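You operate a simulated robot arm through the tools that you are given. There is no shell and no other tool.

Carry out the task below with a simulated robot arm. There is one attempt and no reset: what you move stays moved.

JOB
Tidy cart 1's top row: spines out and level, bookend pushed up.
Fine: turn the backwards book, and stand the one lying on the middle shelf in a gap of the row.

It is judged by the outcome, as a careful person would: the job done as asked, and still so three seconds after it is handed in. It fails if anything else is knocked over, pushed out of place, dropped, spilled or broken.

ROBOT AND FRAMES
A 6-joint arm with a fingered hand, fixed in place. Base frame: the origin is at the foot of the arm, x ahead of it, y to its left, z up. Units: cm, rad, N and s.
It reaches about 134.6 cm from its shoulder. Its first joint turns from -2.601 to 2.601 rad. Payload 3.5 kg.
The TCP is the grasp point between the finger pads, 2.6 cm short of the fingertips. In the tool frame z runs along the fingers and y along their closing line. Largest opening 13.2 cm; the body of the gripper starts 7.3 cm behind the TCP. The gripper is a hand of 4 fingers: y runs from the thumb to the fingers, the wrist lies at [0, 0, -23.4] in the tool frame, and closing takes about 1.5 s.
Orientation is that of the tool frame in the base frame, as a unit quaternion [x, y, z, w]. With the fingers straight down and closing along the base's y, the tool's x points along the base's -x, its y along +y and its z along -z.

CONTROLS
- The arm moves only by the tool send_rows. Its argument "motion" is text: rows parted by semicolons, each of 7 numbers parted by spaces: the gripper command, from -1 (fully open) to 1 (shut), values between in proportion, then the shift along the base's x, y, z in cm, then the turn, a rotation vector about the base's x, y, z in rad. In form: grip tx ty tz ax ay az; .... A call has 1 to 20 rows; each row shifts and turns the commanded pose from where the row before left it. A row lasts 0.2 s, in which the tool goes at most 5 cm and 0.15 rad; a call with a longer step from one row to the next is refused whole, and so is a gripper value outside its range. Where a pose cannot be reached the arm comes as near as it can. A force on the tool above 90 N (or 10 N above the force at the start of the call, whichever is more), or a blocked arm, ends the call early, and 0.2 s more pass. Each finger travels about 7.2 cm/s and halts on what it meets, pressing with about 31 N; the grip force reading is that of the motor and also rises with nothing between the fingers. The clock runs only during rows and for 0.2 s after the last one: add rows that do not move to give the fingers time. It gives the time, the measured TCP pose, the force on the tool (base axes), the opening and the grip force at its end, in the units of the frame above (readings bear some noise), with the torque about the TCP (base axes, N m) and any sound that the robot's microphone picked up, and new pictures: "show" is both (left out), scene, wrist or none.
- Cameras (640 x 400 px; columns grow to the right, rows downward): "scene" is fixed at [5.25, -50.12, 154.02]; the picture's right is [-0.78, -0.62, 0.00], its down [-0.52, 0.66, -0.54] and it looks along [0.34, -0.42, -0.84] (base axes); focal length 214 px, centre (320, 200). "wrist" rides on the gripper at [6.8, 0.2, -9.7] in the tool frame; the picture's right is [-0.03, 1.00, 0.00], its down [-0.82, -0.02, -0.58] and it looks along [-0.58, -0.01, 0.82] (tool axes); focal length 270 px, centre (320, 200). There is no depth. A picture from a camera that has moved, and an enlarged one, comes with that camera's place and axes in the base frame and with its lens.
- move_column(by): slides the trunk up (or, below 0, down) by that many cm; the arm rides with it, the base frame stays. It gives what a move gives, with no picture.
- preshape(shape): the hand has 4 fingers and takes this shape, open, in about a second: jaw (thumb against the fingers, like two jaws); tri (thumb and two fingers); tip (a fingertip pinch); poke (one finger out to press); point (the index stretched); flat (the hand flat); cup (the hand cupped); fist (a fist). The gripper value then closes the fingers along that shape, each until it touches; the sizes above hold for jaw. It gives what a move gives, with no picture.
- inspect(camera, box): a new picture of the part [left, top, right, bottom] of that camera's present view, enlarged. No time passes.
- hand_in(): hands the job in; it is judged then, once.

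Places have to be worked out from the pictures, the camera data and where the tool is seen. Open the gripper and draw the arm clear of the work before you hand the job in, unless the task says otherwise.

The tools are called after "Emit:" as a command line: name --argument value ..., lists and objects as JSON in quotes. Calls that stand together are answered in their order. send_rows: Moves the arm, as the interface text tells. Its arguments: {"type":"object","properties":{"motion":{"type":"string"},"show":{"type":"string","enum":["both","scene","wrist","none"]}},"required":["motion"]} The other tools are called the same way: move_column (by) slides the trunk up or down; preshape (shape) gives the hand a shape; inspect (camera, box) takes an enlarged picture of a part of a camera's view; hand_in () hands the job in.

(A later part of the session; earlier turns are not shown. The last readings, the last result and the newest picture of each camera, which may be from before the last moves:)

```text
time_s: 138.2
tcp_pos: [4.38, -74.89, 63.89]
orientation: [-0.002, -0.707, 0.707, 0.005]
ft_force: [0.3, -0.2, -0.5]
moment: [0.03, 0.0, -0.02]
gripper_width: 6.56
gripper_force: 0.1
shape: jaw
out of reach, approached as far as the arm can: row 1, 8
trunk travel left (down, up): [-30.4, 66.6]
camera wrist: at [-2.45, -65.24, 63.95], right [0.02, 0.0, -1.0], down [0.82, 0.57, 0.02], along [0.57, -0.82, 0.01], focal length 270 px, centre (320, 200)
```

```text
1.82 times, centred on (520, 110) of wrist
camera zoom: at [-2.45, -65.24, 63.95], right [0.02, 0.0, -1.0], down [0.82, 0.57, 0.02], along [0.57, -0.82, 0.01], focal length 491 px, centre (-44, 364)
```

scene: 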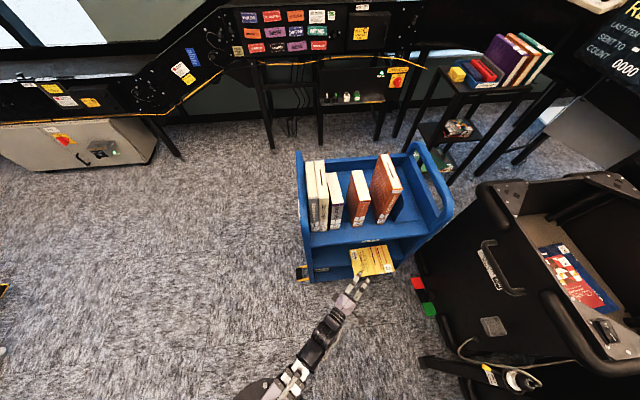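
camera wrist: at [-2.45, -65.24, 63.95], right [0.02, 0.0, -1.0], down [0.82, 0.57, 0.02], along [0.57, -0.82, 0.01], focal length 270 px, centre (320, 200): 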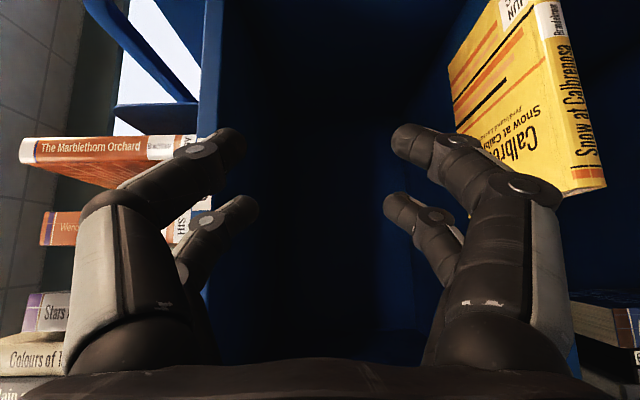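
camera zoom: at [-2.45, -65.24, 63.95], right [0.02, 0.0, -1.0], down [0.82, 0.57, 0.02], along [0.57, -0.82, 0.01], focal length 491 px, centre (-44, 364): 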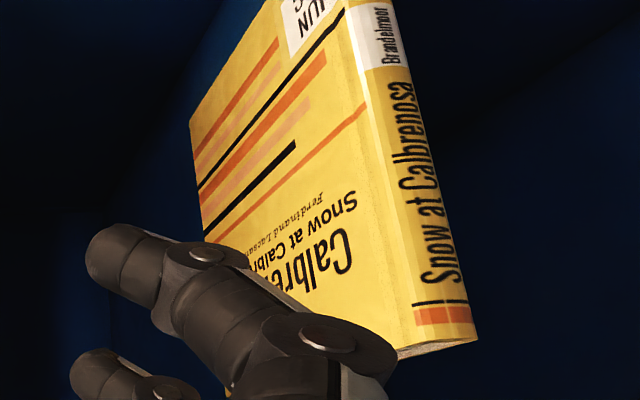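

The scene view agrees: spine at q≈62.7, shelf edge about 68.6, book z≈45.0–47.8. I'll lower the open jaws in front of it to z≈46.6.

Emit:
send_rows --motion "-0.06 -1.4 0 0 0 0 0; -0.06 0 0 0 0 0 0" --show "none"

Emit:
move_column --by -6

Emit:
move_column --by -6

Emit:
move_column --by -5.3

Emit:
send_rows --motion "-0.06 0 0 0 0 0 0" --show "both"

```text
time_s: 138.8
tcp_pos: [3.76, -74.98, 64.18]
orientation: [-0.003, -0.704, 0.71, 0.004]
ft_force: [0.5, -0.4, 0.8]
moment: [-0.01, -0.02, -0.06]
gripper_width: 6.95
gripper_force: 0.0
shape: jaw
out of reach, approached as far as the arm can: row 1
trunk travel left (down, up): [-30.4, 66.6]
```

```text
time_s: 139.8
tcp_pos: [3.72, -74.97, 58.16]
orientation: [-0.003, -0.704, 0.711, 0.004]
ft_force: [0.2, 0.6, 0.6]
moment: [-0.02, 0.02, -0.02]
gripper_width: 6.94
gripper_force: 0.2
shape: jaw
trunk travel left (down, up): [-24.4, 72.6]
```

```text
time_s: 140.8
tcp_pos: [3.81, -74.97, 52.15]
orientation: [-0.004, -0.703, 0.711, 0.005]
ft_force: [0.1, 0.0, 0.6]
moment: [0.0, -0.03, -0.01]
gripper_width: 6.94
gripper_force: 0.0
shape: jaw
trunk travel left (down, up): [-18.4, 78.6]
```

```text
time_s: 141.8
tcp_pos: [3.65, -74.98, 46.65]
orientation: [-0.004, -0.704, 0.71, 0.005]
ft_force: [-0.3, 0.6, -0.4]
moment: [-0.02, -0.01, -0.02]
gripper_width: 6.92
gripper_force: 0.1
shape: jaw
trunk travel left (down, up): [-13.1, 83.9]
```

```text
time_s: 142.2
tcp_pos: [3.78, -75.06, 46.77]
orientation: [-0.004, -0.703, 0.711, 0.005]
ft_force: [-1.3, 0.8, -0.2]
moment: [0.04, 0.03, -0.01]
gripper_width: 6.93
gripper_force: 0.1
shape: jaw
trunk travel left (down, up): [-13.1, 83.9]
camera wrist: at [-2.95, -65.24, 46.78], right [0.02, -0.01, -1.0], down [0.82, 0.57, 0.01], along [0.57, -0.82, 0.02], focal length 270 px, centre (320, 200)
```

scene: 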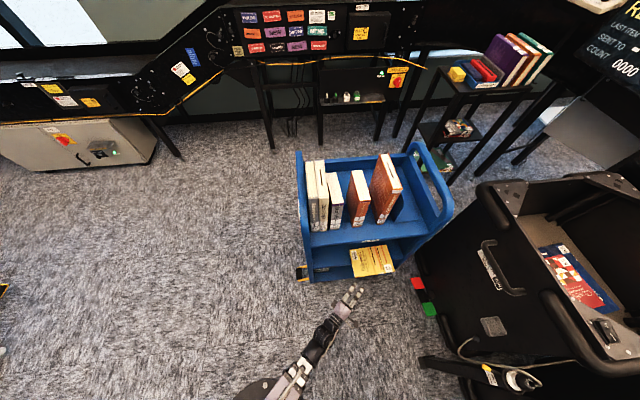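
wrist: 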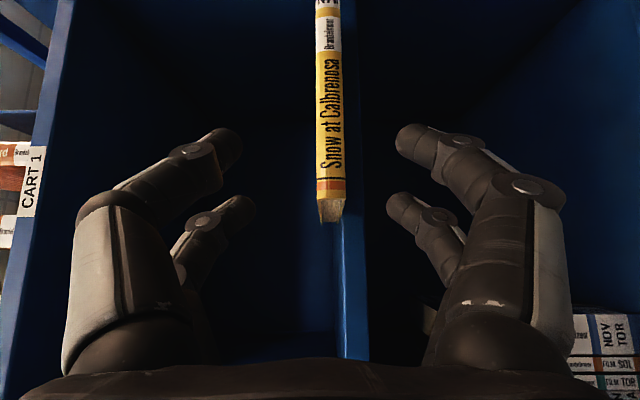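

The jaws straddle the book's level nicely, with the spine edge-on between them. I'll advance to just short of the spine and re-check.

Emit:
send_rows --motion "-0.06 -0.2 -2 0 0 0 0; -0.06 -0.3 -2.5 0 0 0 0; -0.06 -0.3 -2 0 0 0 0; -0.06 0 0 0 0 0 0" --show "both"

Emit:
inspect --camera "scene" --box '[330, 220, 420, 280]'

```text
time_s: 143.2
tcp_pos: [2.91, -81.53, 46.92]
orientation: [-0.004, -0.704, 0.711, 0.005]
ft_force: [0.1, 0.5, -0.5]
moment: [-0.03, 0.0, 0.01]
gripper_width: 6.93
gripper_force: 0.0
shape: jaw
trunk travel left (down, up): [-13.1, 83.9]
camera wrist: at [-3.85, -71.75, 46.78], right [0.02, -0.01, -1.0], down [0.82, 0.57, 0.01], along [0.57, -0.82, 0.02], focal length 270 px, centre (320, 200)
```

scene: 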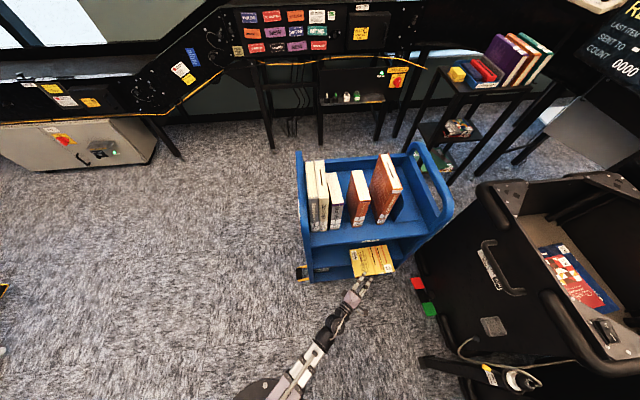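
wrist: 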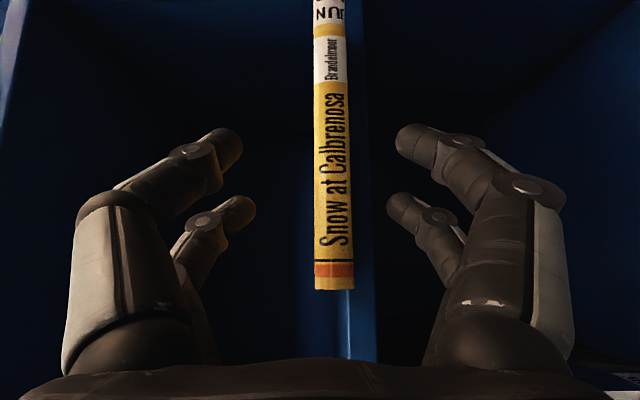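

```text
6.67 times, centred on (375, 250) of scene
camera zoom: at [5.25, -50.12, 154.02], right [-0.78, -0.62, 0.0], down [-0.52, 0.66, -0.54], along [0.34, -0.42, -0.84], focal length 1430 px, centre (-47, -133)
```

zoom: 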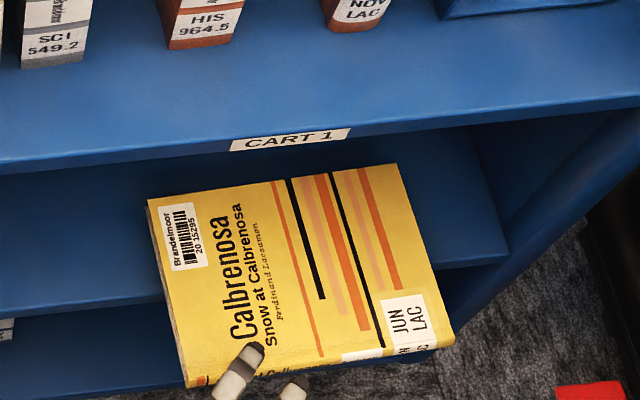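

Measurements agree (spine at q≈62.7, z 45.3–47.4). I'll trim the height by 0.2 cm and slide the jaws around the overhanging part.

Emit:
move_column --by -0.2

Emit:
send_rows --motion "-0.06 0 -1.3 0 0 0 0; -0.06 0 -1.3 0 0 0 0; -0.06 0 -1.3 0 0 0 0; -0.06 0 -1.2 0 0 0 0; -0.06 0 -0.8 0 0 0 0; -0.06 0 -0.5 0 0 0 0; -0.06 0 0 0 0 0 0" --show "both"

Emit:
inspect --camera "scene" --box '[330, 220, 420, 280]'

```text
time_s: 143.7
tcp_pos: [2.84, -81.6, 46.7]
orientation: [-0.004, -0.703, 0.711, 0.005]
ft_force: [0.7, 0.8, -0.6]
moment: [-0.03, 0.01, -0.02]
gripper_width: 6.91
gripper_force: 0.0
shape: jaw
trunk travel left (down, up): [-12.9, 84.1]
```

```text
time_s: 145.3
tcp_pos: [2.83, -87.84, 46.58]
orientation: [-0.004, -0.704, 0.711, 0.005]
ft_force: [-0.6, 1.2, 0.2]
moment: [-0.02, -0.03, 0.05]
gripper_width: 6.93
gripper_force: 0.1
shape: jaw
trunk travel left (down, up): [-12.9, 84.1]
camera wrist: at [-3.83, -78.13, 46.58], right [0.02, -0.01, -1.0], down [0.82, 0.57, 0.01], along [0.57, -0.82, 0.02], focal length 270 px, centre (320, 200)
```

scene: 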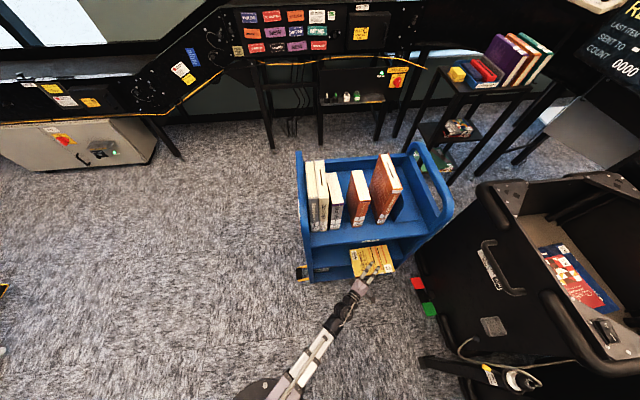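
wrist: 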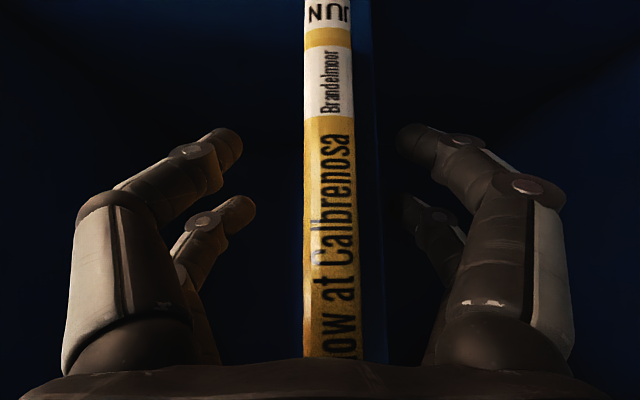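

```text
6.67 times, centred on (375, 250) of scene
camera zoom: at [5.25, -50.12, 154.02], right [-0.78, -0.62, 0.0], down [-0.52, 0.66, -0.54], along [0.34, -0.42, -0.84], focal length 1430 px, centre (-47, -133)
```

zoom: 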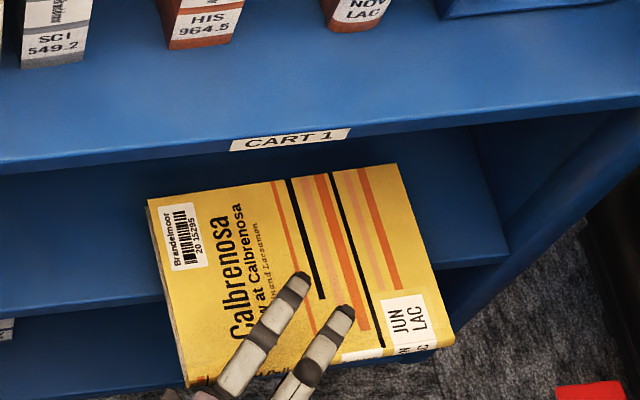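

The jaws straddle the overhang near its mid-length, untouched so far. I'll close slowly.

Emit:
send_rows --motion "0.1 0 0 0 0 0 0; 0.25 0 0 0 0 0 0; 0.4 0 0 0 0 0 0; 0.5 0 0 0 0 0 0; 0.58 0 0 0 0 0 0; 0.66 0 0 0 0 0 0; 0.75 0 0 0 0 0 0; 1 0 0 0 0 0 0; 1 0 0 0 0 0 0; 1 0 0 0 0 0 0" --show "both"

Emit:
inspect --camera "scene" --box '[330, 220, 420, 280]'

```text
time_s: 147.5
tcp_pos: [2.96, -87.9, 46.47]
orientation: [-0.004, -0.703, 0.711, 0.005]
ft_force: [0.5, -0.2, 0.3]
moment: [0.1, 0.02, -0.02]
gripper_width: 1.19
gripper_force: 30.8
shape: jaw
trunk travel left (down, up): [-12.9, 84.1]
camera wrist: at [-3.84, -78.13, 46.56], right [0.02, -0.01, -1.0], down [0.82, 0.57, 0.01], along [0.57, -0.82, 0.02], focal length 270 px, centre (320, 200)
```

scene: 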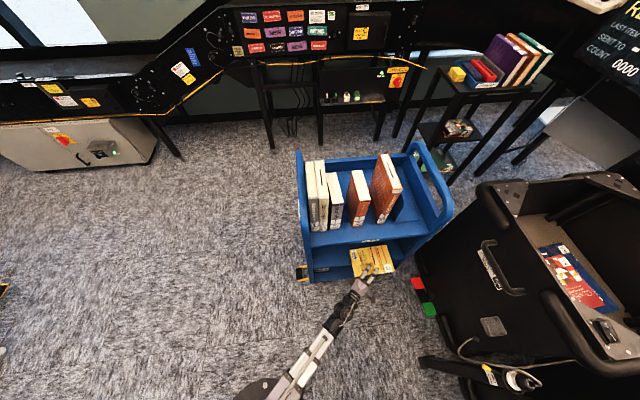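
wrist: 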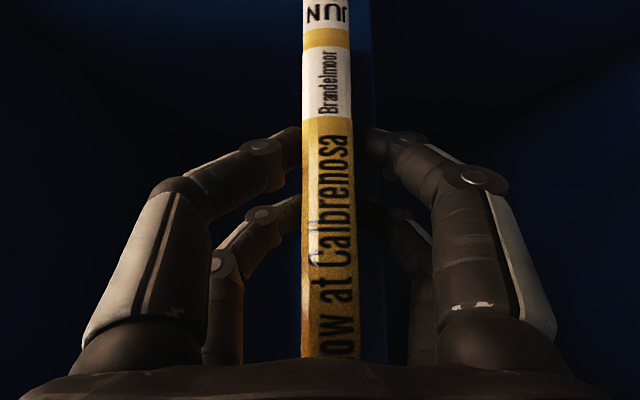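

```text
6.67 times, centred on (375, 250) of scene
camera zoom: at [5.25, -50.12, 154.02], right [-0.78, -0.62, 0.0], down [-0.52, 0.66, -0.54], along [0.34, -0.42, -0.84], focal length 1430 px, centre (-47, -133)
```

zoom: 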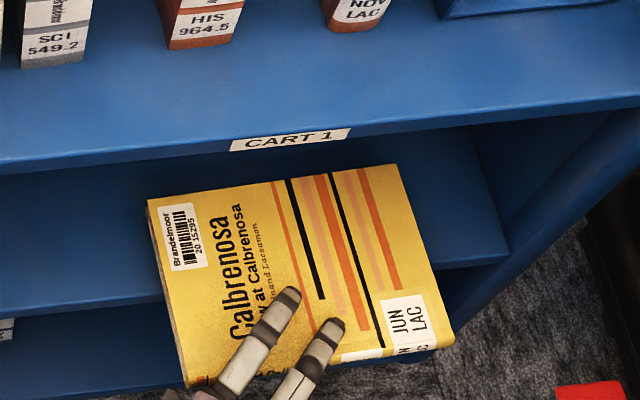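

Gripped (about 2 cm thick), with both fingers over the cover. I'll lift 1 cm and see if it stays level.

Emit:
move_column --by 1

Emit:
send_rows --motion "1 0 0 0 0 0 0" --show "wrist"

Emit:
inspect --camera "scene" --box '[330, 220, 420, 280]'

```text
time_s: 148.1
tcp_pos: [2.83, -87.98, 47.66]
orientation: [-0.003, -0.703, 0.711, 0.005]
ft_force: [0.0, 0.5, -3.1]
moment: [0.15, 0.06, 0.03]
gripper_width: 1.2
gripper_force: 30.8
shape: jaw
trunk travel left (down, up): [-13.9, 83.1]
```

```text
time_s: 148.4
tcp_pos: [2.93, -87.76, 47.59]
orientation: [-0.003, -0.703, 0.711, 0.004]
ft_force: [0.4, -0.1, -3.3]
moment: [0.12, 0.05, 0.0]
gripper_width: 1.18
gripper_force: 31.0
shape: jaw
trunk travel left (down, up): [-13.9, 83.1]
camera wrist: at [-3.83, -78.13, 47.56], right [0.02, -0.01, -1.0], down [0.82, 0.57, 0.01], along [0.57, -0.82, 0.02], focal length 270 px, centre (320, 200)
```

wrist: 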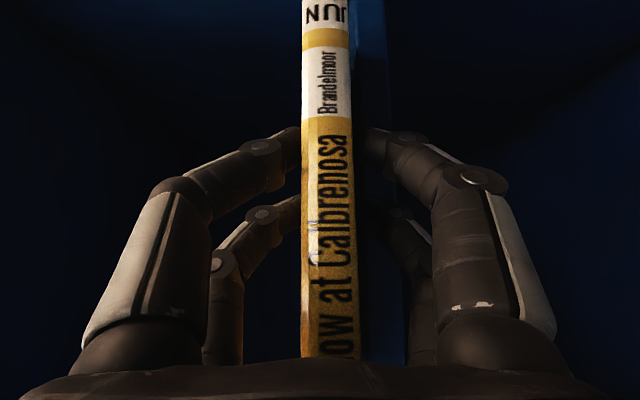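

```text
6.67 times, centred on (375, 250) of scene
camera zoom: at [5.25, -50.12, 154.02], right [-0.78, -0.62, 0.0], down [-0.52, 0.66, -0.54], along [0.34, -0.42, -0.84], focal length 1430 px, centre (-47, -133)
```

zoom: 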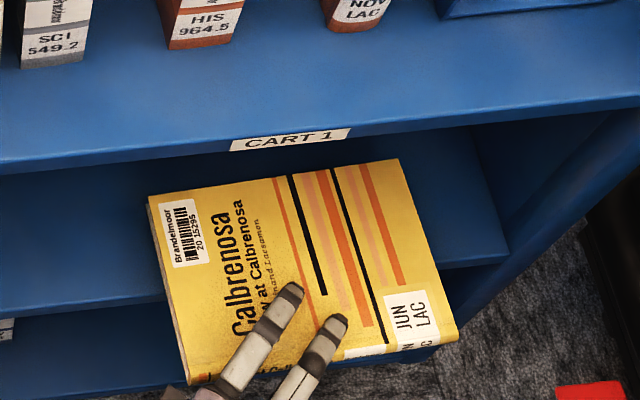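

It lifts level with a 3.3 N load and no droop. I'll raise another 1.2 cm and ease it out of the shelf.

Emit:
move_column --by 1.2

Emit:
send_rows --motion "1 -0.2 0.6 0 0 0 0; 1 -0.3 1 0 0 0 0; 1 -0.4 1.3 0 0 0 0; 1 -0.4 1.3 0 0 0 0; 1 -0.4 1.3 0 0 0 0; 1 -0.4 1.3 0 0 0 0; 1 -0.4 1.3 0 0 0 0; 1 -0.4 1.3 0 0 0 0; 1 -0.4 1 0 0 0 0; 1 -0.2 0.6 0 0 0 0; 1 0 0 0 0 0 0" --show "both"

Emit:
inspect --camera "scene" --box '[320, 210, 430, 300]'

```text
time_s: 149.1
tcp_pos: [3.02, -87.91, 48.87]
orientation: [-0.004, -0.703, 0.711, 0.005]
ft_force: [-0.3, 0.3, -3.2]
moment: [0.13, 0.08, 0.03]
gripper_width: 1.2
gripper_force: 31.3
shape: jaw
trunk travel left (down, up): [-15.1, 81.9]
```

```text
time_s: 151.4
tcp_pos: [-0.8, -76.92, 48.86]
orientation: [-0.003, -0.704, 0.71, 0.006]
ft_force: [0.2, -0.1, -3.0]
moment: [0.14, 0.1, 0.01]
gripper_width: 1.15
gripper_force: 31.2
shape: jaw
trunk travel left (down, up): [-15.1, 81.9]
camera wrist: at [-7.35, -67.1, 48.76], right [0.02, -0.01, -1.0], down [0.82, 0.57, 0.01], along [0.57, -0.82, 0.02], focal length 270 px, centre (320, 200)
```

scene: 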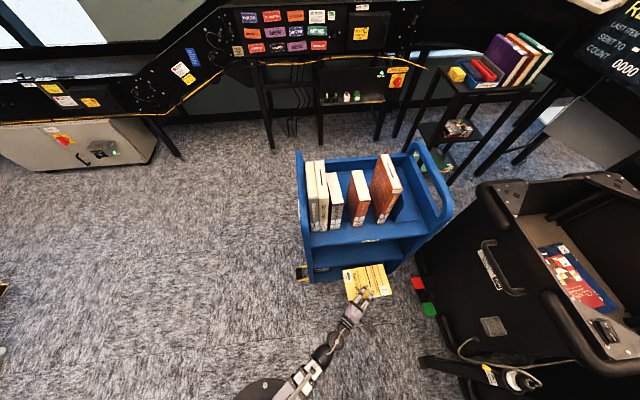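
wrist: 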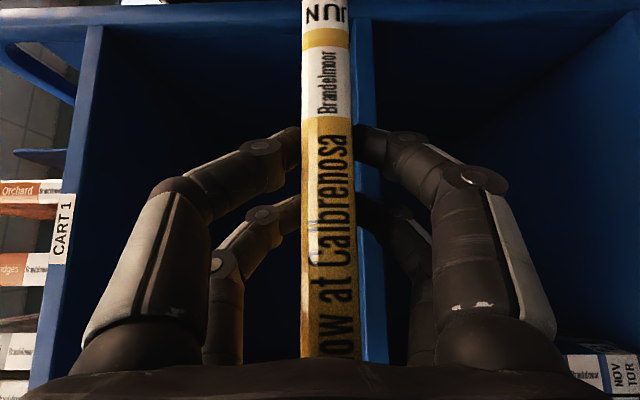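

```text
4.44 times, centred on (375, 255) of scene
camera zoom: at [5.25, -50.12, 154.02], right [-0.78, -0.62, 0.0], down [-0.52, 0.66, -0.54], along [0.34, -0.42, -0.84], focal length 953 px, centre (76, -44)
```

zoom: 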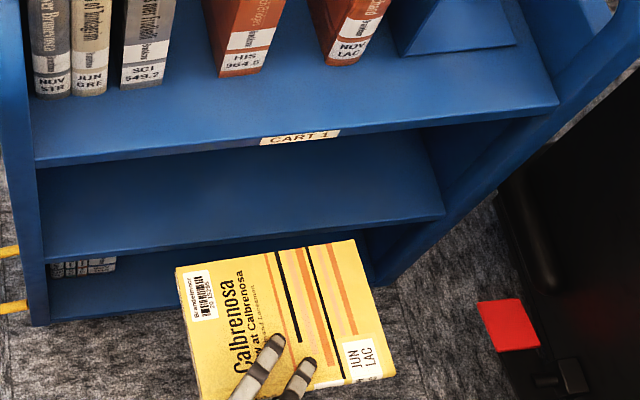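

The yellow book is clear of the shelf and held level. I'll raise it in front of the cart to the top-row height.

Emit:
move_column --by 30

Emit:
send_rows --motion "1 0 0 0 0 0 0" --show "scene"

Emit:
move_column --by 30

Emit:
send_rows --motion "1 0 0 0 0 0 0" --show "both"

```text
time_s: 154.4
tcp_pos: [-0.7, -76.71, 78.93]
orientation: [-0.004, -0.703, 0.711, 0.005]
ft_force: [-0.1, 0.4, -3.2]
moment: [0.17, 0.11, 0.04]
gripper_width: 1.19
gripper_force: 31.1
shape: jaw
trunk travel left (down, up): [-45.1, 51.9]
```

```text
time_s: 154.8
tcp_pos: [-0.64, -76.92, 78.92]
orientation: [-0.004, -0.703, 0.711, 0.005]
ft_force: [0.4, -0.7, -3.6]
moment: [0.13, 0.09, -0.01]
gripper_width: 1.2
gripper_force: 30.7
shape: jaw
trunk travel left (down, up): [-45.1, 51.9]
```

scene: 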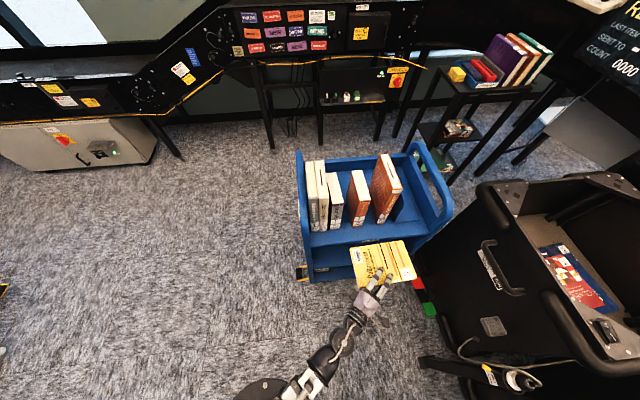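

```text
time_s: 157.8
tcp_pos: [-0.68, -76.85, 108.86]
orientation: [-0.003, -0.703, 0.711, 0.004]
ft_force: [0.3, 0.4, -2.7]
moment: [0.15, 0.11, 0.03]
gripper_width: 1.19
gripper_force: 31.0
shape: jaw
trunk travel left (down, up): [-75.1, 21.9]
```

```text
time_s: 158.2
tcp_pos: [-0.7, -76.85, 108.95]
orientation: [-0.004, -0.704, 0.711, 0.006]
ft_force: [0.2, 0.8, -3.0]
moment: [0.12, 0.11, 0.02]
gripper_width: 1.17
gripper_force: 30.7
shape: jaw
trunk travel left (down, up): [-75.1, 21.9]
camera wrist: at [-7.34, -67.12, 108.76], right [0.02, -0.01, -1.0], down [0.82, 0.57, 0.01], along [0.57, -0.82, 0.02], focal length 270 px, centre (320, 200)
```

scene: 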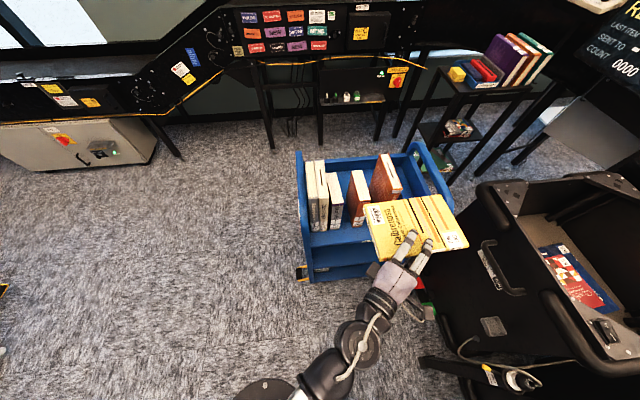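
wrist: 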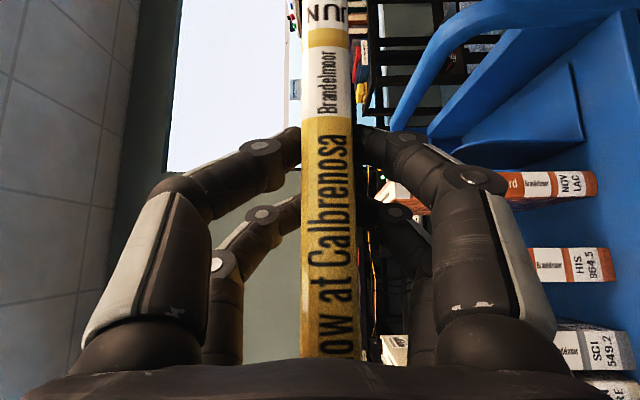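

Everything is clear. Now I'll roll the book 90° about the depth axis so the label end goes down and the spine faces front, lowering the TCP to keep the wrist height constant.

Emit:
send_rows --motion "1 0 0 -1.527 0.0653 -0.0653 0; 1 0 0 -1.514 0.0653 -0.0653 0; 1 0 0 -1.488 0.0653 -0.0653 0; 1 0 0 -1.45 0.0653 -0.0653 0; 1 0 0 -1.398 0.0653 -0.0653 0; 1 0 0 -1.335 0.0653 -0.0653 0; 1 0 0 -1.261 0.0653 -0.0653 0; 1 0 0 -1.176 0.0653 -0.0653 0; 1 0 0 -1.081 0.0653 -0.0653 0; 1 0 0 -0.976 0.0653 -0.0653 0; 1 0 0 -0.864 0.0653 -0.0653 0; 1 0 0 -0.744 0.0653 -0.0653 0; 1 0 0 -0.617 0.0653 -0.0653 0; 1 0 0 -0.486 0.0653 -0.0653 0; 1 0 0 -0.35 0.0653 -0.0653 0; 1 0 0 -0.211 0.0653 -0.0653 0; 1 0 0 -0.071 0.0653 -0.0653 0; 1 0 0 0 0 0 0" --show "both"

Emit:
inspect --camera "scene" --box '[290, 150, 450, 300]'

```text
time_s: 162.1
tcp_pos: [-0.7, -76.8, 91.9]
orientation: [0.356, 0.855, -0.149, 0.346]
ft_force: [-0.9, 0.2, -2.6]
moment: [0.09, 0.14, 0.01]
gripper_width: 1.18
gripper_force: 30.8
shape: jaw
out of reach, approached as far as the arm can: row 15
trunk travel left (down, up): [-75.1, 21.9]
camera wrist: at [-8.68, -68.42, 94.22], right [0.72, 0.69, 0.01], down [0.12, -0.14, 0.98], along [0.68, -0.71, -0.18], focal length 270 px, centre (320, 200)
```

scene: 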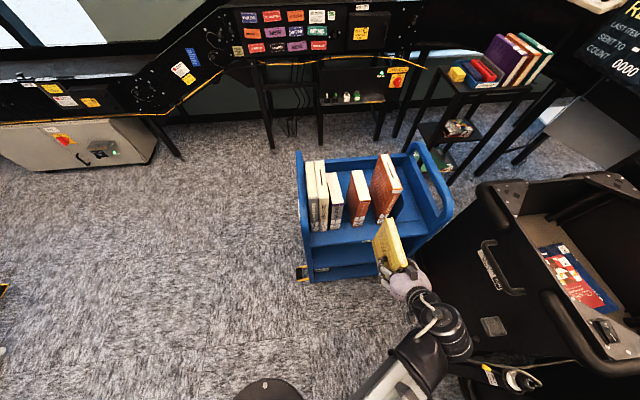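
wrist: 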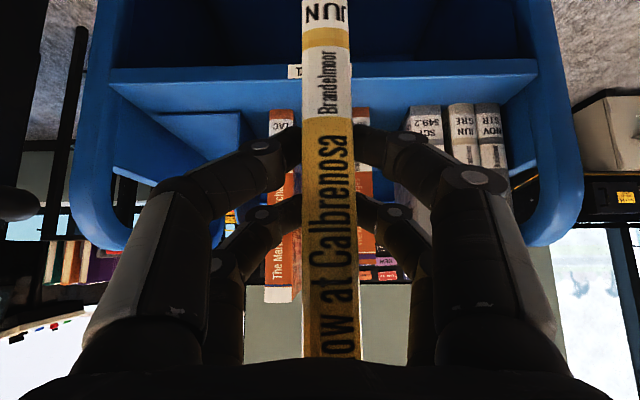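

```text
2.67 times, centred on (370, 225) of scene
camera zoom: at [5.25, -50.12, 154.02], right [-0.78, -0.62, 0.0], down [-0.52, 0.66, -0.54], along [0.34, -0.42, -0.84], focal length 572 px, centre (187, 133)
```

zoom: 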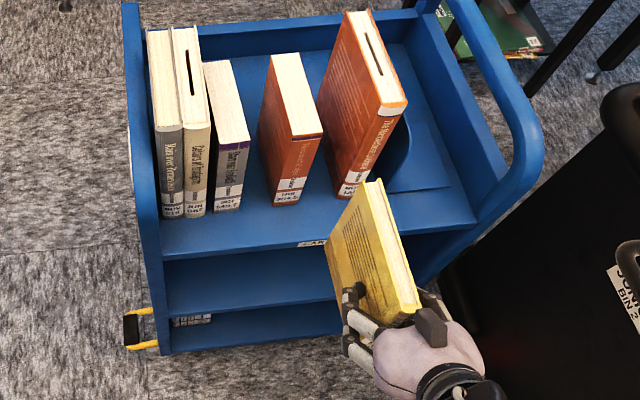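

The book is upright, spine toward me, label end down. I'll carry it toward the gap between books 4 and 5 (p≈54.8), bottom about 3.5 cm above the shelf, stopping halfway to check.

Emit:
send_rows --motion "1 0.7 -0.7 0 0 0 0; 1 1.2 -1.2 0 0 0 0; 1 1.4 -1.4 0 0 0 0; 1 1.4 -1.4 0 0 0 0; 1 1 -1 0 0 0 0; 1 0 0 0 0 0 0" --show "both"

Emit:
inspect --camera "scene" --box '[290, 150, 450, 300]'

```text
time_s: 163.4
tcp_pos: [5.09, -82.6, 91.83]
orientation: [0.356, 0.855, -0.15, 0.346]
ft_force: [0.8, 0.3, -3.9]
moment: [0.1, 0.17, 0.01]
gripper_width: 1.19
gripper_force: 30.4
shape: jaw
trunk travel left (down, up): [-75.1, 21.9]
camera wrist: at [-2.93, -74.12, 94.22], right [0.72, 0.69, 0.01], down [0.12, -0.13, 0.98], along [0.68, -0.71, -0.18], focal length 270 px, centre (320, 200)
```

scene: 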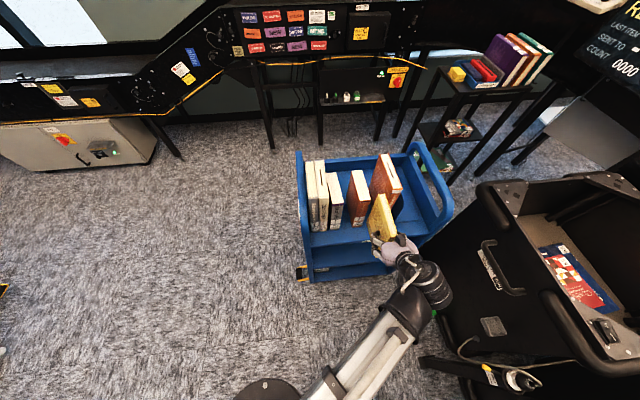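
wrist: 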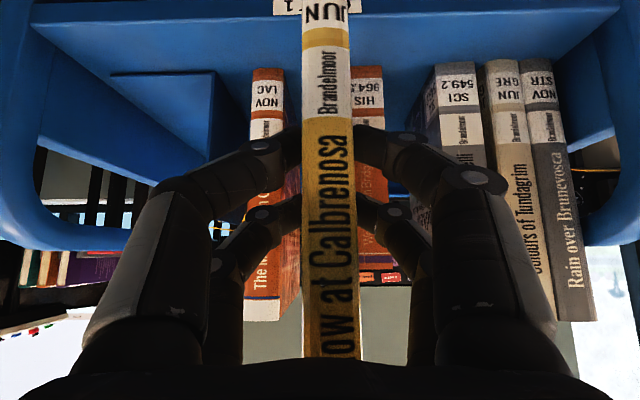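

```text
2.67 times, centred on (370, 225) of scene
camera zoom: at [5.25, -50.12, 154.02], right [-0.78, -0.62, 0.0], down [-0.52, 0.66, -0.54], along [0.34, -0.42, -0.84], focal length 572 px, centre (187, 133)
```

zoom: 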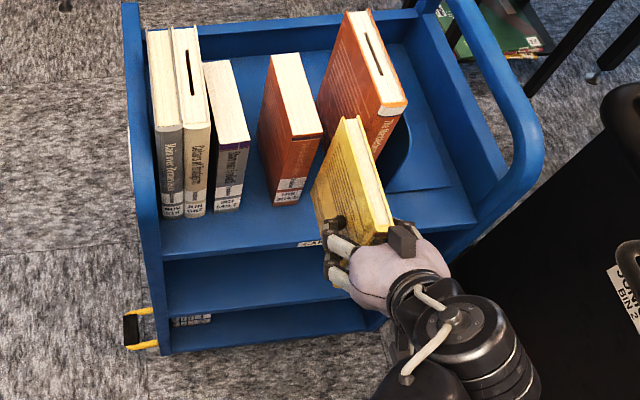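

Aligned: the yellow book at p≈53.7–55.8 fits between book 4 (ends 52.5) and book 5 (starts 58.5). I'll advance the remaining 7.4 cm slowly.

Emit:
send_rows --motion "1 0.65 -0.65 0 0 0 0; 1 0.65 -0.65 0 0 0 0; 1 0.65 -0.65 0 0 0 0; 1 0.65 -0.65 0 0 0 0; 1 0.65 -0.65 0 0 0 0; 1 0.65 -0.65 0 0 0 0; 1 0.65 -0.65 0 0 0 0; 1 0.65 -0.65 0 0 0 0; 1 0 0 0 0 0 0" --show "both"

Emit:
inspect --camera "scene" --box '[290, 150, 450, 300]'

```text
time_s: 165.4
tcp_pos: [10.32, -87.73, 91.9]
orientation: [0.355, 0.855, -0.15, 0.347]
ft_force: [0.8, -0.8, -2.8]
moment: [0.07, 0.13, 0.01]
gripper_width: 1.18
gripper_force: 31.2
shape: jaw
trunk travel left (down, up): [-75.1, 21.9]
camera wrist: at [2.29, -79.34, 94.21], right [0.72, 0.69, 0.01], down [0.12, -0.14, 0.98], along [0.68, -0.71, -0.18], focal length 270 px, centre (320, 200)
```

scene: 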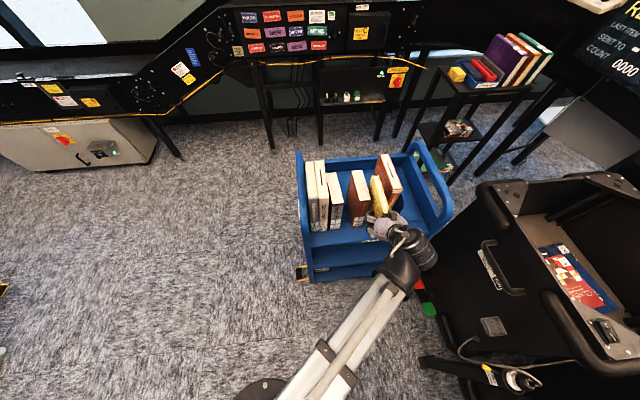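
wrist: 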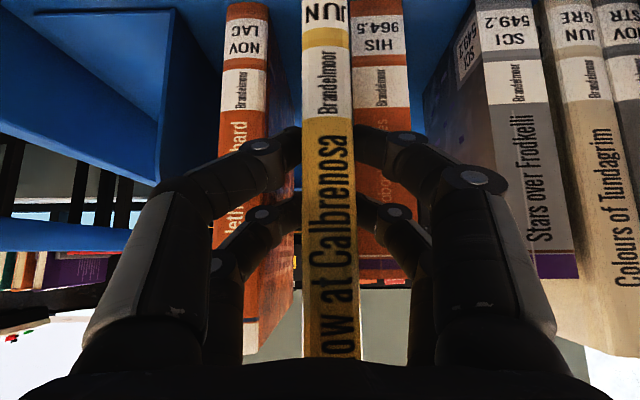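

```text
2.67 times, centred on (370, 225) of scene
camera zoom: at [5.25, -50.12, 154.02], right [-0.78, -0.62, 0.0], down [-0.52, 0.66, -0.54], along [0.34, -0.42, -0.84], focal length 572 px, centre (187, 133)
```

zoom: 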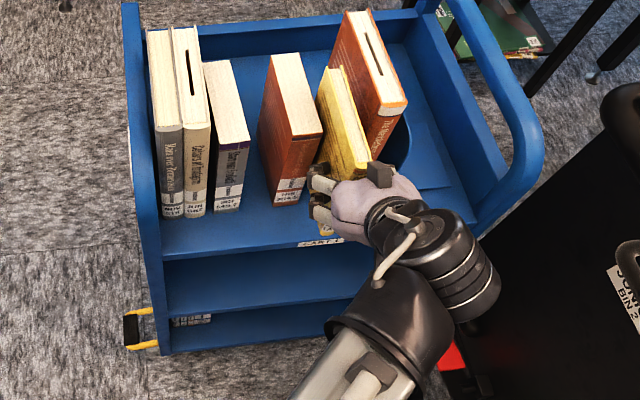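

It is inside the gap with no contact. I'll lower about 3 cm, then in small steps until the load transfers to the shelf.

Emit:
move_column --by -2.8

Emit:
move_column --by -0.4

Emit:
move_column --by -0.3

```text
time_s: 166.2
tcp_pos: [10.27, -87.72, 89.1]
orientation: [0.355, 0.855, -0.149, 0.347]
ft_force: [-0.1, -0.2, -3.0]
moment: [0.08, 0.14, -0.01]
gripper_width: 1.16
gripper_force: 31.1
shape: jaw
trunk travel left (down, up): [-72.3, 24.7]
```

```text
time_s: 166.7
tcp_pos: [10.41, -87.65, 88.57]
orientation: [0.355, 0.855, -0.15, 0.347]
ft_force: [0.2, -0.3, -2.5]
moment: [0.06, 0.14, 0.03]
gripper_width: 1.19
gripper_force: 30.7
shape: jaw
trunk travel left (down, up): [-71.9, 25.1]
```

```text
time_s: 167.2
tcp_pos: [10.24, -87.73, 88.44]
orientation: [0.355, 0.855, -0.15, 0.346]
ft_force: [0.3, 0.3, -3.8]
moment: [0.08, 0.11, 0.02]
gripper_width: 1.18
gripper_force: 31.4
shape: jaw
trunk travel left (down, up): [-71.6, 25.4]
```

Emit:
move_column --by -0.3

Emit:
send_rows --motion "1 0 0 0 0 0 0" --show "wrist"

Emit:
inspect --camera "scene" --box '[300, 150, 430, 250]'

```text
time_s: 167.8
tcp_pos: [10.16, -87.75, 88.12]
orientation: [0.355, 0.855, -0.15, 0.347]
ft_force: [-0.1, -0.2, -3.2]
moment: [0.09, 0.13, -0.02]
gripper_width: 1.19
gripper_force: 30.3
shape: jaw
trunk travel left (down, up): [-71.3, 25.7]
```

```text
time_s: 168.2
tcp_pos: [10.35, -87.82, 88.09]
orientation: [0.355, 0.855, -0.15, 0.347]
ft_force: [0.4, -0.3, -3.0]
moment: [0.09, 0.15, 0.0]
gripper_width: 1.19
gripper_force: 31.0
shape: jaw
trunk travel left (down, up): [-71.3, 25.7]
camera wrist: at [2.27, -79.33, 90.42], right [0.72, 0.69, 0.01], down [0.12, -0.14, 0.98], along [0.68, -0.71, -0.18], focal length 270 px, centre (320, 200)
```

wrist: 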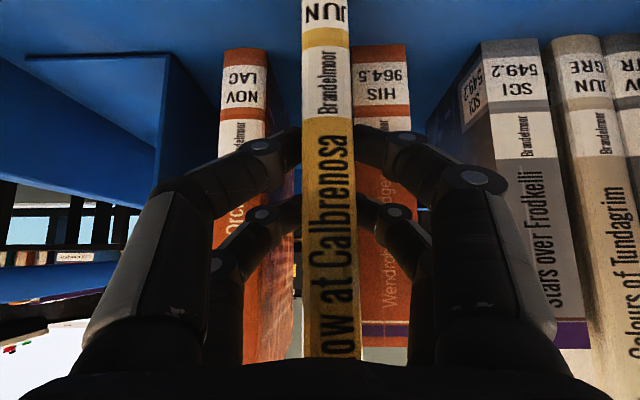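

```text
4.00 times, centred on (365, 200) of scene
camera zoom: at [5.25, -50.12, 154.02], right [-0.78, -0.62, 0.0], down [-0.52, 0.66, -0.54], along [0.34, -0.42, -0.84], focal length 858 px, centre (140, 200)
```

zoom: 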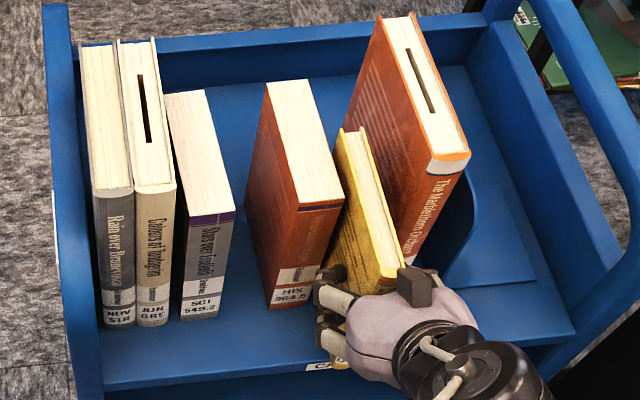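

Not touching yet; I'll keep lowering in small steps.

Emit:
move_column --by -0.3

Emit:
move_column --by -0.3

```text
time_s: 168.7
tcp_pos: [10.33, -87.77, 87.89]
orientation: [0.355, 0.855, -0.15, 0.347]
ft_force: [-0.2, -0.7, -3.1]
moment: [0.12, 0.12, 0.01]
gripper_width: 1.19
gripper_force: 31.6
shape: jaw
trunk travel left (down, up): [-71.0, 26.0]
```

```text
time_s: 169.2
tcp_pos: [10.22, -87.76, 87.36]
orientation: [0.355, 0.855, -0.149, 0.347]
ft_force: [0.3, 0.5, -2.5]
moment: [0.07, 0.13, 0.0]
gripper_width: 1.16
gripper_force: 30.6
shape: jaw
trunk travel left (down, up): [-70.7, 26.3]
```

Emit:
move_column --by -0.3

Emit:
move_column --by -0.3

```text
time_s: 169.7
tcp_pos: [10.33, -87.66, 87.29]
orientation: [0.356, 0.854, -0.151, 0.348]
ft_force: [1.0, -3.0, 9.7]
moment: [0.04, 0.0, -0.03]
gripper_width: 1.17
gripper_force: 31.0
shape: jaw
trunk travel left (down, up): [-70.4, 26.6]
```

```text
time_s: 170.2
tcp_pos: [10.38, -87.72, 87.27]
orientation: [0.356, 0.853, -0.152, 0.349]
ft_force: [1.8, -6.4, 34.8]
moment: [-0.17, -0.2, -0.06]
gripper_width: 1.2
gripper_force: 30.9
shape: jaw
trunk travel left (down, up): [-70.1, 26.9]
```

It is seated on the shelf (force now upward). I'll relieve the excess press, then look before releasing.

Emit:
move_column --by 0.35

Emit:
send_rows --motion "1 0 0 0 0 0 0" --show "wrist"

Emit:
inspect --camera "scene" --box '[300, 150, 430, 250]'

```text
time_s: 170.8
tcp_pos: [10.28, -87.69, 87.43]
orientation: [0.354, 0.855, -0.149, 0.347]
ft_force: [1.6, -3.5, 15.2]
moment: [-0.2, -0.15, -0.06]
gripper_width: 1.24
gripper_force: 31.6
shape: jaw
trunk travel left (down, up): [-70.4, 26.6]
```

```text
time_s: 171.2
tcp_pos: [10.22, -87.62, 87.17]
orientation: [0.355, 0.855, -0.15, 0.347]
ft_force: [1.6, -3.8, 13.7]
moment: [-0.07, -0.11, -0.02]
gripper_width: 1.24
gripper_force: 30.9
shape: jaw
trunk travel left (down, up): [-70.4, 26.6]
camera wrist: at [2.26, -79.24, 89.64], right [0.72, 0.69, 0.01], down [0.12, -0.13, 0.98], along [0.68, -0.71, -0.18], focal length 270 px, centre (320, 200)
```

wrist: 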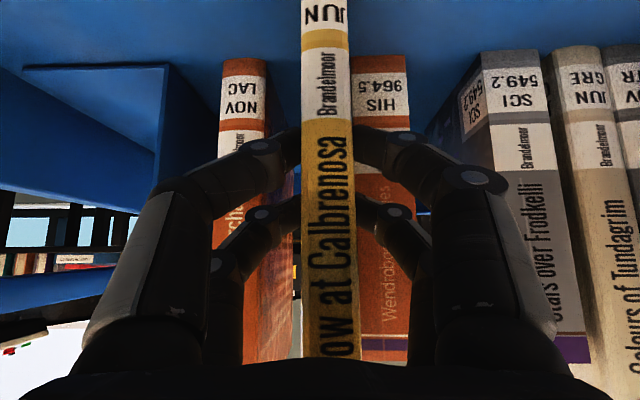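

```text
4.00 times, centred on (365, 200) of scene
camera zoom: at [5.25, -50.12, 154.02], right [-0.78, -0.62, 0.0], down [-0.52, 0.66, -0.54], along [0.34, -0.42, -0.84], focal length 858 px, centre (140, 200)
```

zoom: 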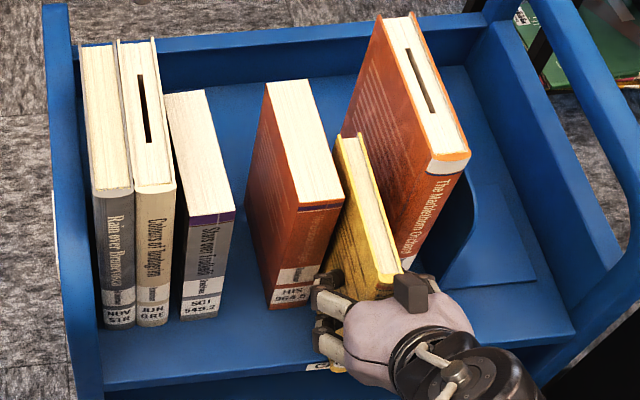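

A bit more relief, then I'll open the fingers gently.

Emit:
move_column --by 0.15

Emit:
send_rows --motion "0.75 0 0 0 0 0 0; 0.65 0 0 0 0 0 0; 0.55 0 0 0 0 0 0; 0.4 0 0 0 0 0 0; 0.3 0 0 0 0 0 0; 0.3 0 0 0 0 0 0" --show "both"

Emit:
inspect --camera "scene" --box '[300, 150, 430, 250]'

```text
time_s: 171.7
tcp_pos: [10.34, -87.59, 87.31]
orientation: [0.355, 0.855, -0.15, 0.346]
ft_force: [1.5, -1.3, -0.6]
moment: [0.06, 0.08, -0.01]
gripper_width: 1.2
gripper_force: 30.7
shape: jaw
trunk travel left (down, up): [-70.6, 26.4]
```

```text
time_s: 173.1
tcp_pos: [10.24, -87.72, 87.42]
orientation: [0.355, 0.855, -0.15, 0.347]
ft_force: [0.5, 0.8, 0.6]
moment: [-0.04, -0.04, -0.02]
gripper_width: 4.58
gripper_force: 0.0
shape: jaw
trunk travel left (down, up): [-70.6, 26.4]
camera wrist: at [2.26, -79.31, 89.74], right [0.72, 0.69, 0.01], down [0.12, -0.14, 0.98], along [0.68, -0.71, -0.18], focal length 270 px, centre (320, 200)
```

scene: 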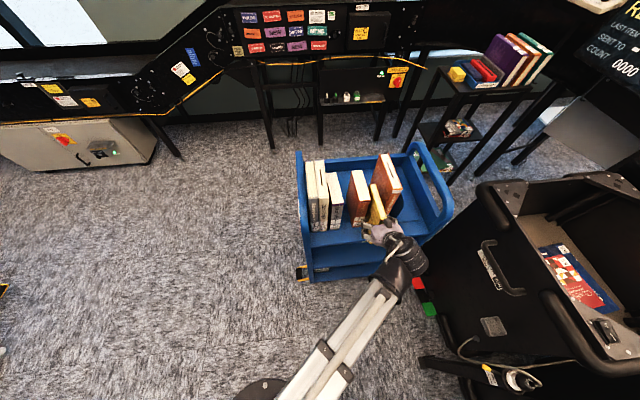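
wrist: 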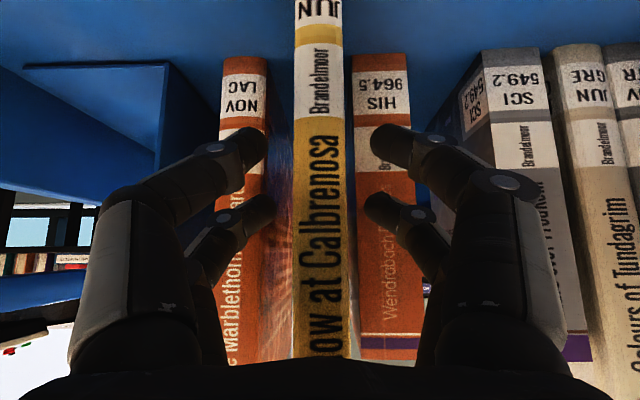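

```text
4.00 times, centred on (365, 200) of scene
camera zoom: at [5.25, -50.12, 154.02], right [-0.78, -0.62, 0.0], down [-0.52, 0.66, -0.54], along [0.34, -0.42, -0.84], focal length 858 px, centre (140, 200)
```

zoom: 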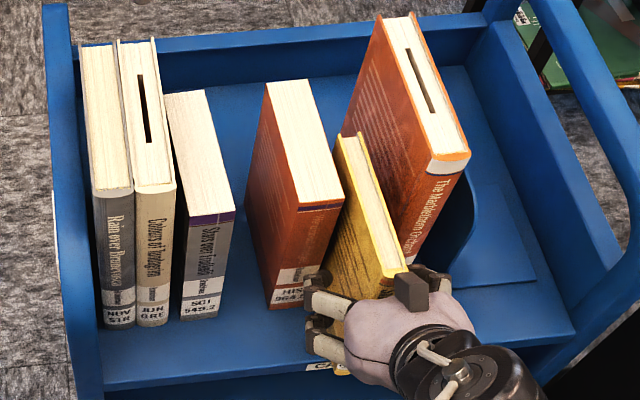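

The yellow book stands on its own. I'll withdraw straight back from it.

Emit:
send_rows --motion "0.3 -0.7 0.7 0 0 0 0; 0.3 -1 1 0 0 0 0; 0.3 -1.4 1.4 0 0 0 0; 0.3 -2 2 0 0 0 0; 0.3 -2.5 2.5 0 0 0 0; 0.3 -2.5 2.5 0 0 0 0; 0.3 0 0 0 0 0 0" --show "both"

Emit:
inspect --camera "scene" --box '[300, 150, 430, 250]'

```text
time_s: 174.7
tcp_pos: [0.27, -77.58, 87.46]
orientation: [0.355, 0.855, -0.15, 0.347]
ft_force: [0.1, -0.7, -1.4]
moment: [-0.01, 0.0, 0.0]
gripper_width: 4.6
gripper_force: 0.2
shape: jaw
trunk travel left (down, up): [-70.6, 26.4]
camera wrist: at [-7.88, -69.12, 89.75], right [0.72, 0.69, 0.01], down [0.12, -0.13, 0.98], along [0.68, -0.71, -0.18], focal length 270 px, centre (320, 200)
```

scene: 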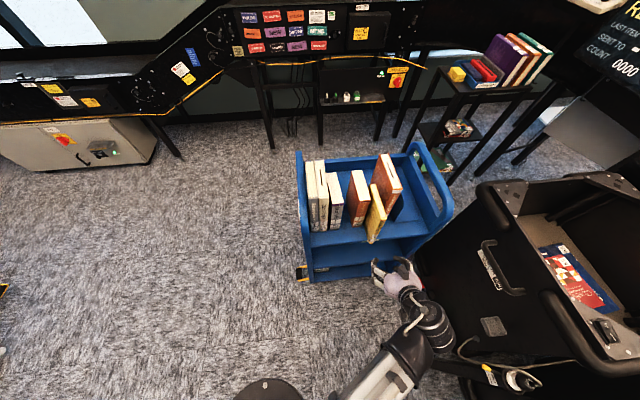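
wrist: 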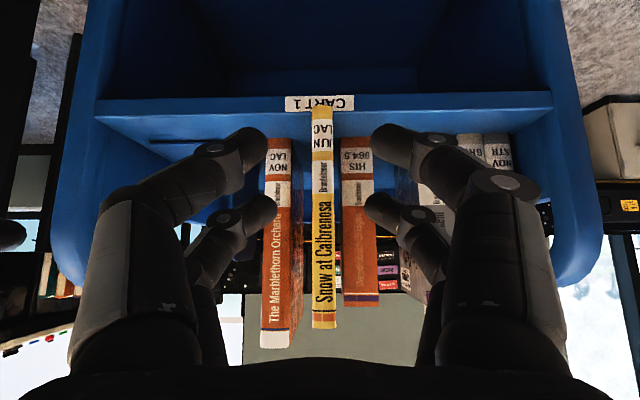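

```text
4.00 times, centred on (365, 200) of scene
camera zoom: at [5.25, -50.12, 154.02], right [-0.78, -0.62, 0.0], down [-0.52, 0.66, -0.54], along [0.34, -0.42, -0.84], focal length 858 px, centre (140, 200)
```

zoom: 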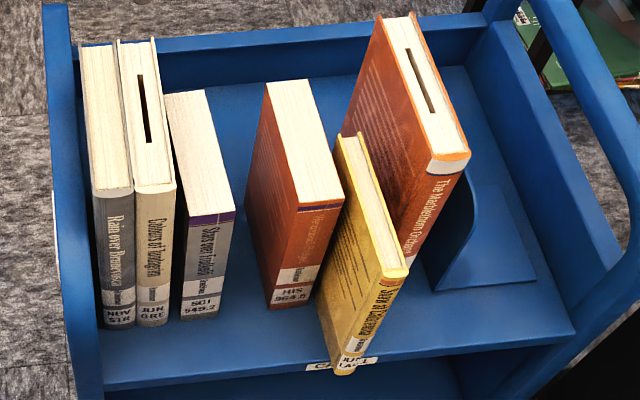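

The yellow book stands upright in the gap with its spine out, protruding about 6 cm. I'll back off a little more, level the hand to horizontal, and close the fingers for a push.

Emit:
send_rows --motion "0.6 0 0 2.301 -0.0926 -0.0926 0; 1 0 0 2.545 -0.0926 -0.0926 0; 1 0 0 2.745 -0.0926 -0.0926 0; 1 0 0 2.899 -0.0926 -0.0926 0; 1 0 0 3.002 -0.0926 -0.0926 0; 1 0 0 3.054 -0.0926 -0.0926 0; 1 0 0 0 0 0 0" --show "none"

Emit:
move_column --by -19

Emit:
send_rows --motion "1 0 0 0 0 0 0" --show "both"

```text
time_s: 176.3
tcp_pos: [0.14, -77.68, 103.87]
orientation: [0.274, 0.655, -0.274, 0.649]
ft_force: [-0.5, 0.4, -0.5]
moment: [0.03, -0.02, 0.01]
gripper_width: 0.03
gripper_force: 31.3
shape: jaw
trunk travel left (down, up): [-70.6, 26.4]
```

```text
time_s: 178.3
tcp_pos: [0.12, -77.64, 84.89]
orientation: [0.275, 0.655, -0.274, 0.649]
ft_force: [0.5, 0.5, -0.4]
moment: [-0.01, -0.03, -0.01]
gripper_width: 0.0
gripper_force: 30.9
shape: jaw
trunk travel left (down, up): [-51.6, 45.4]
```

```text
time_s: 178.8
tcp_pos: [0.1, -77.67, 84.99]
orientation: [0.275, 0.655, -0.274, 0.648]
ft_force: [-0.3, -0.4, -0.3]
moment: [0.01, 0.02, -0.01]
gripper_width: 0.0
gripper_force: 30.7
shape: jaw
trunk travel left (down, up): [-51.6, 45.4]
camera wrist: at [-6.55, -70.59, 78.35], right [0.72, 0.7, 0.02], down [-0.41, 0.4, 0.82], along [0.56, -0.6, 0.57], focal length 270 px, centre (320, 200)
```

scene: 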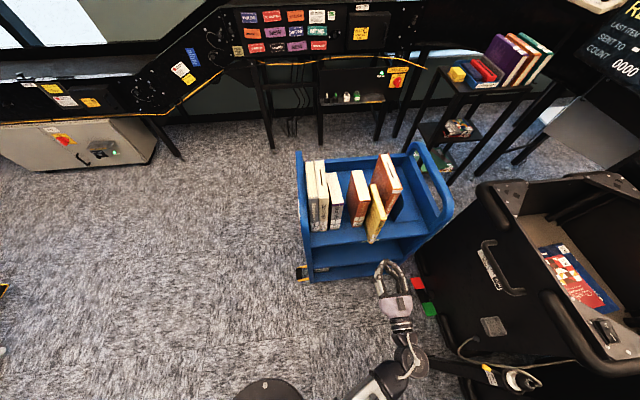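
wrist: 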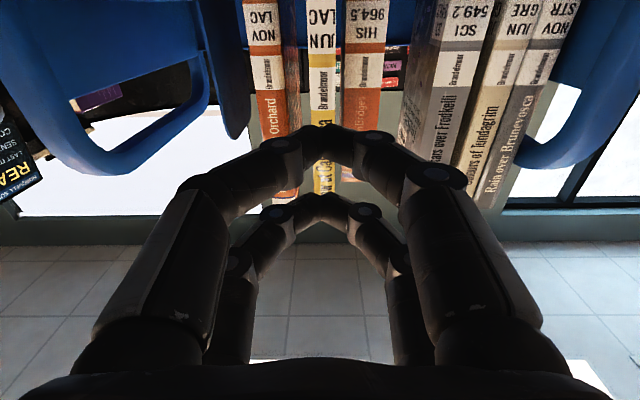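

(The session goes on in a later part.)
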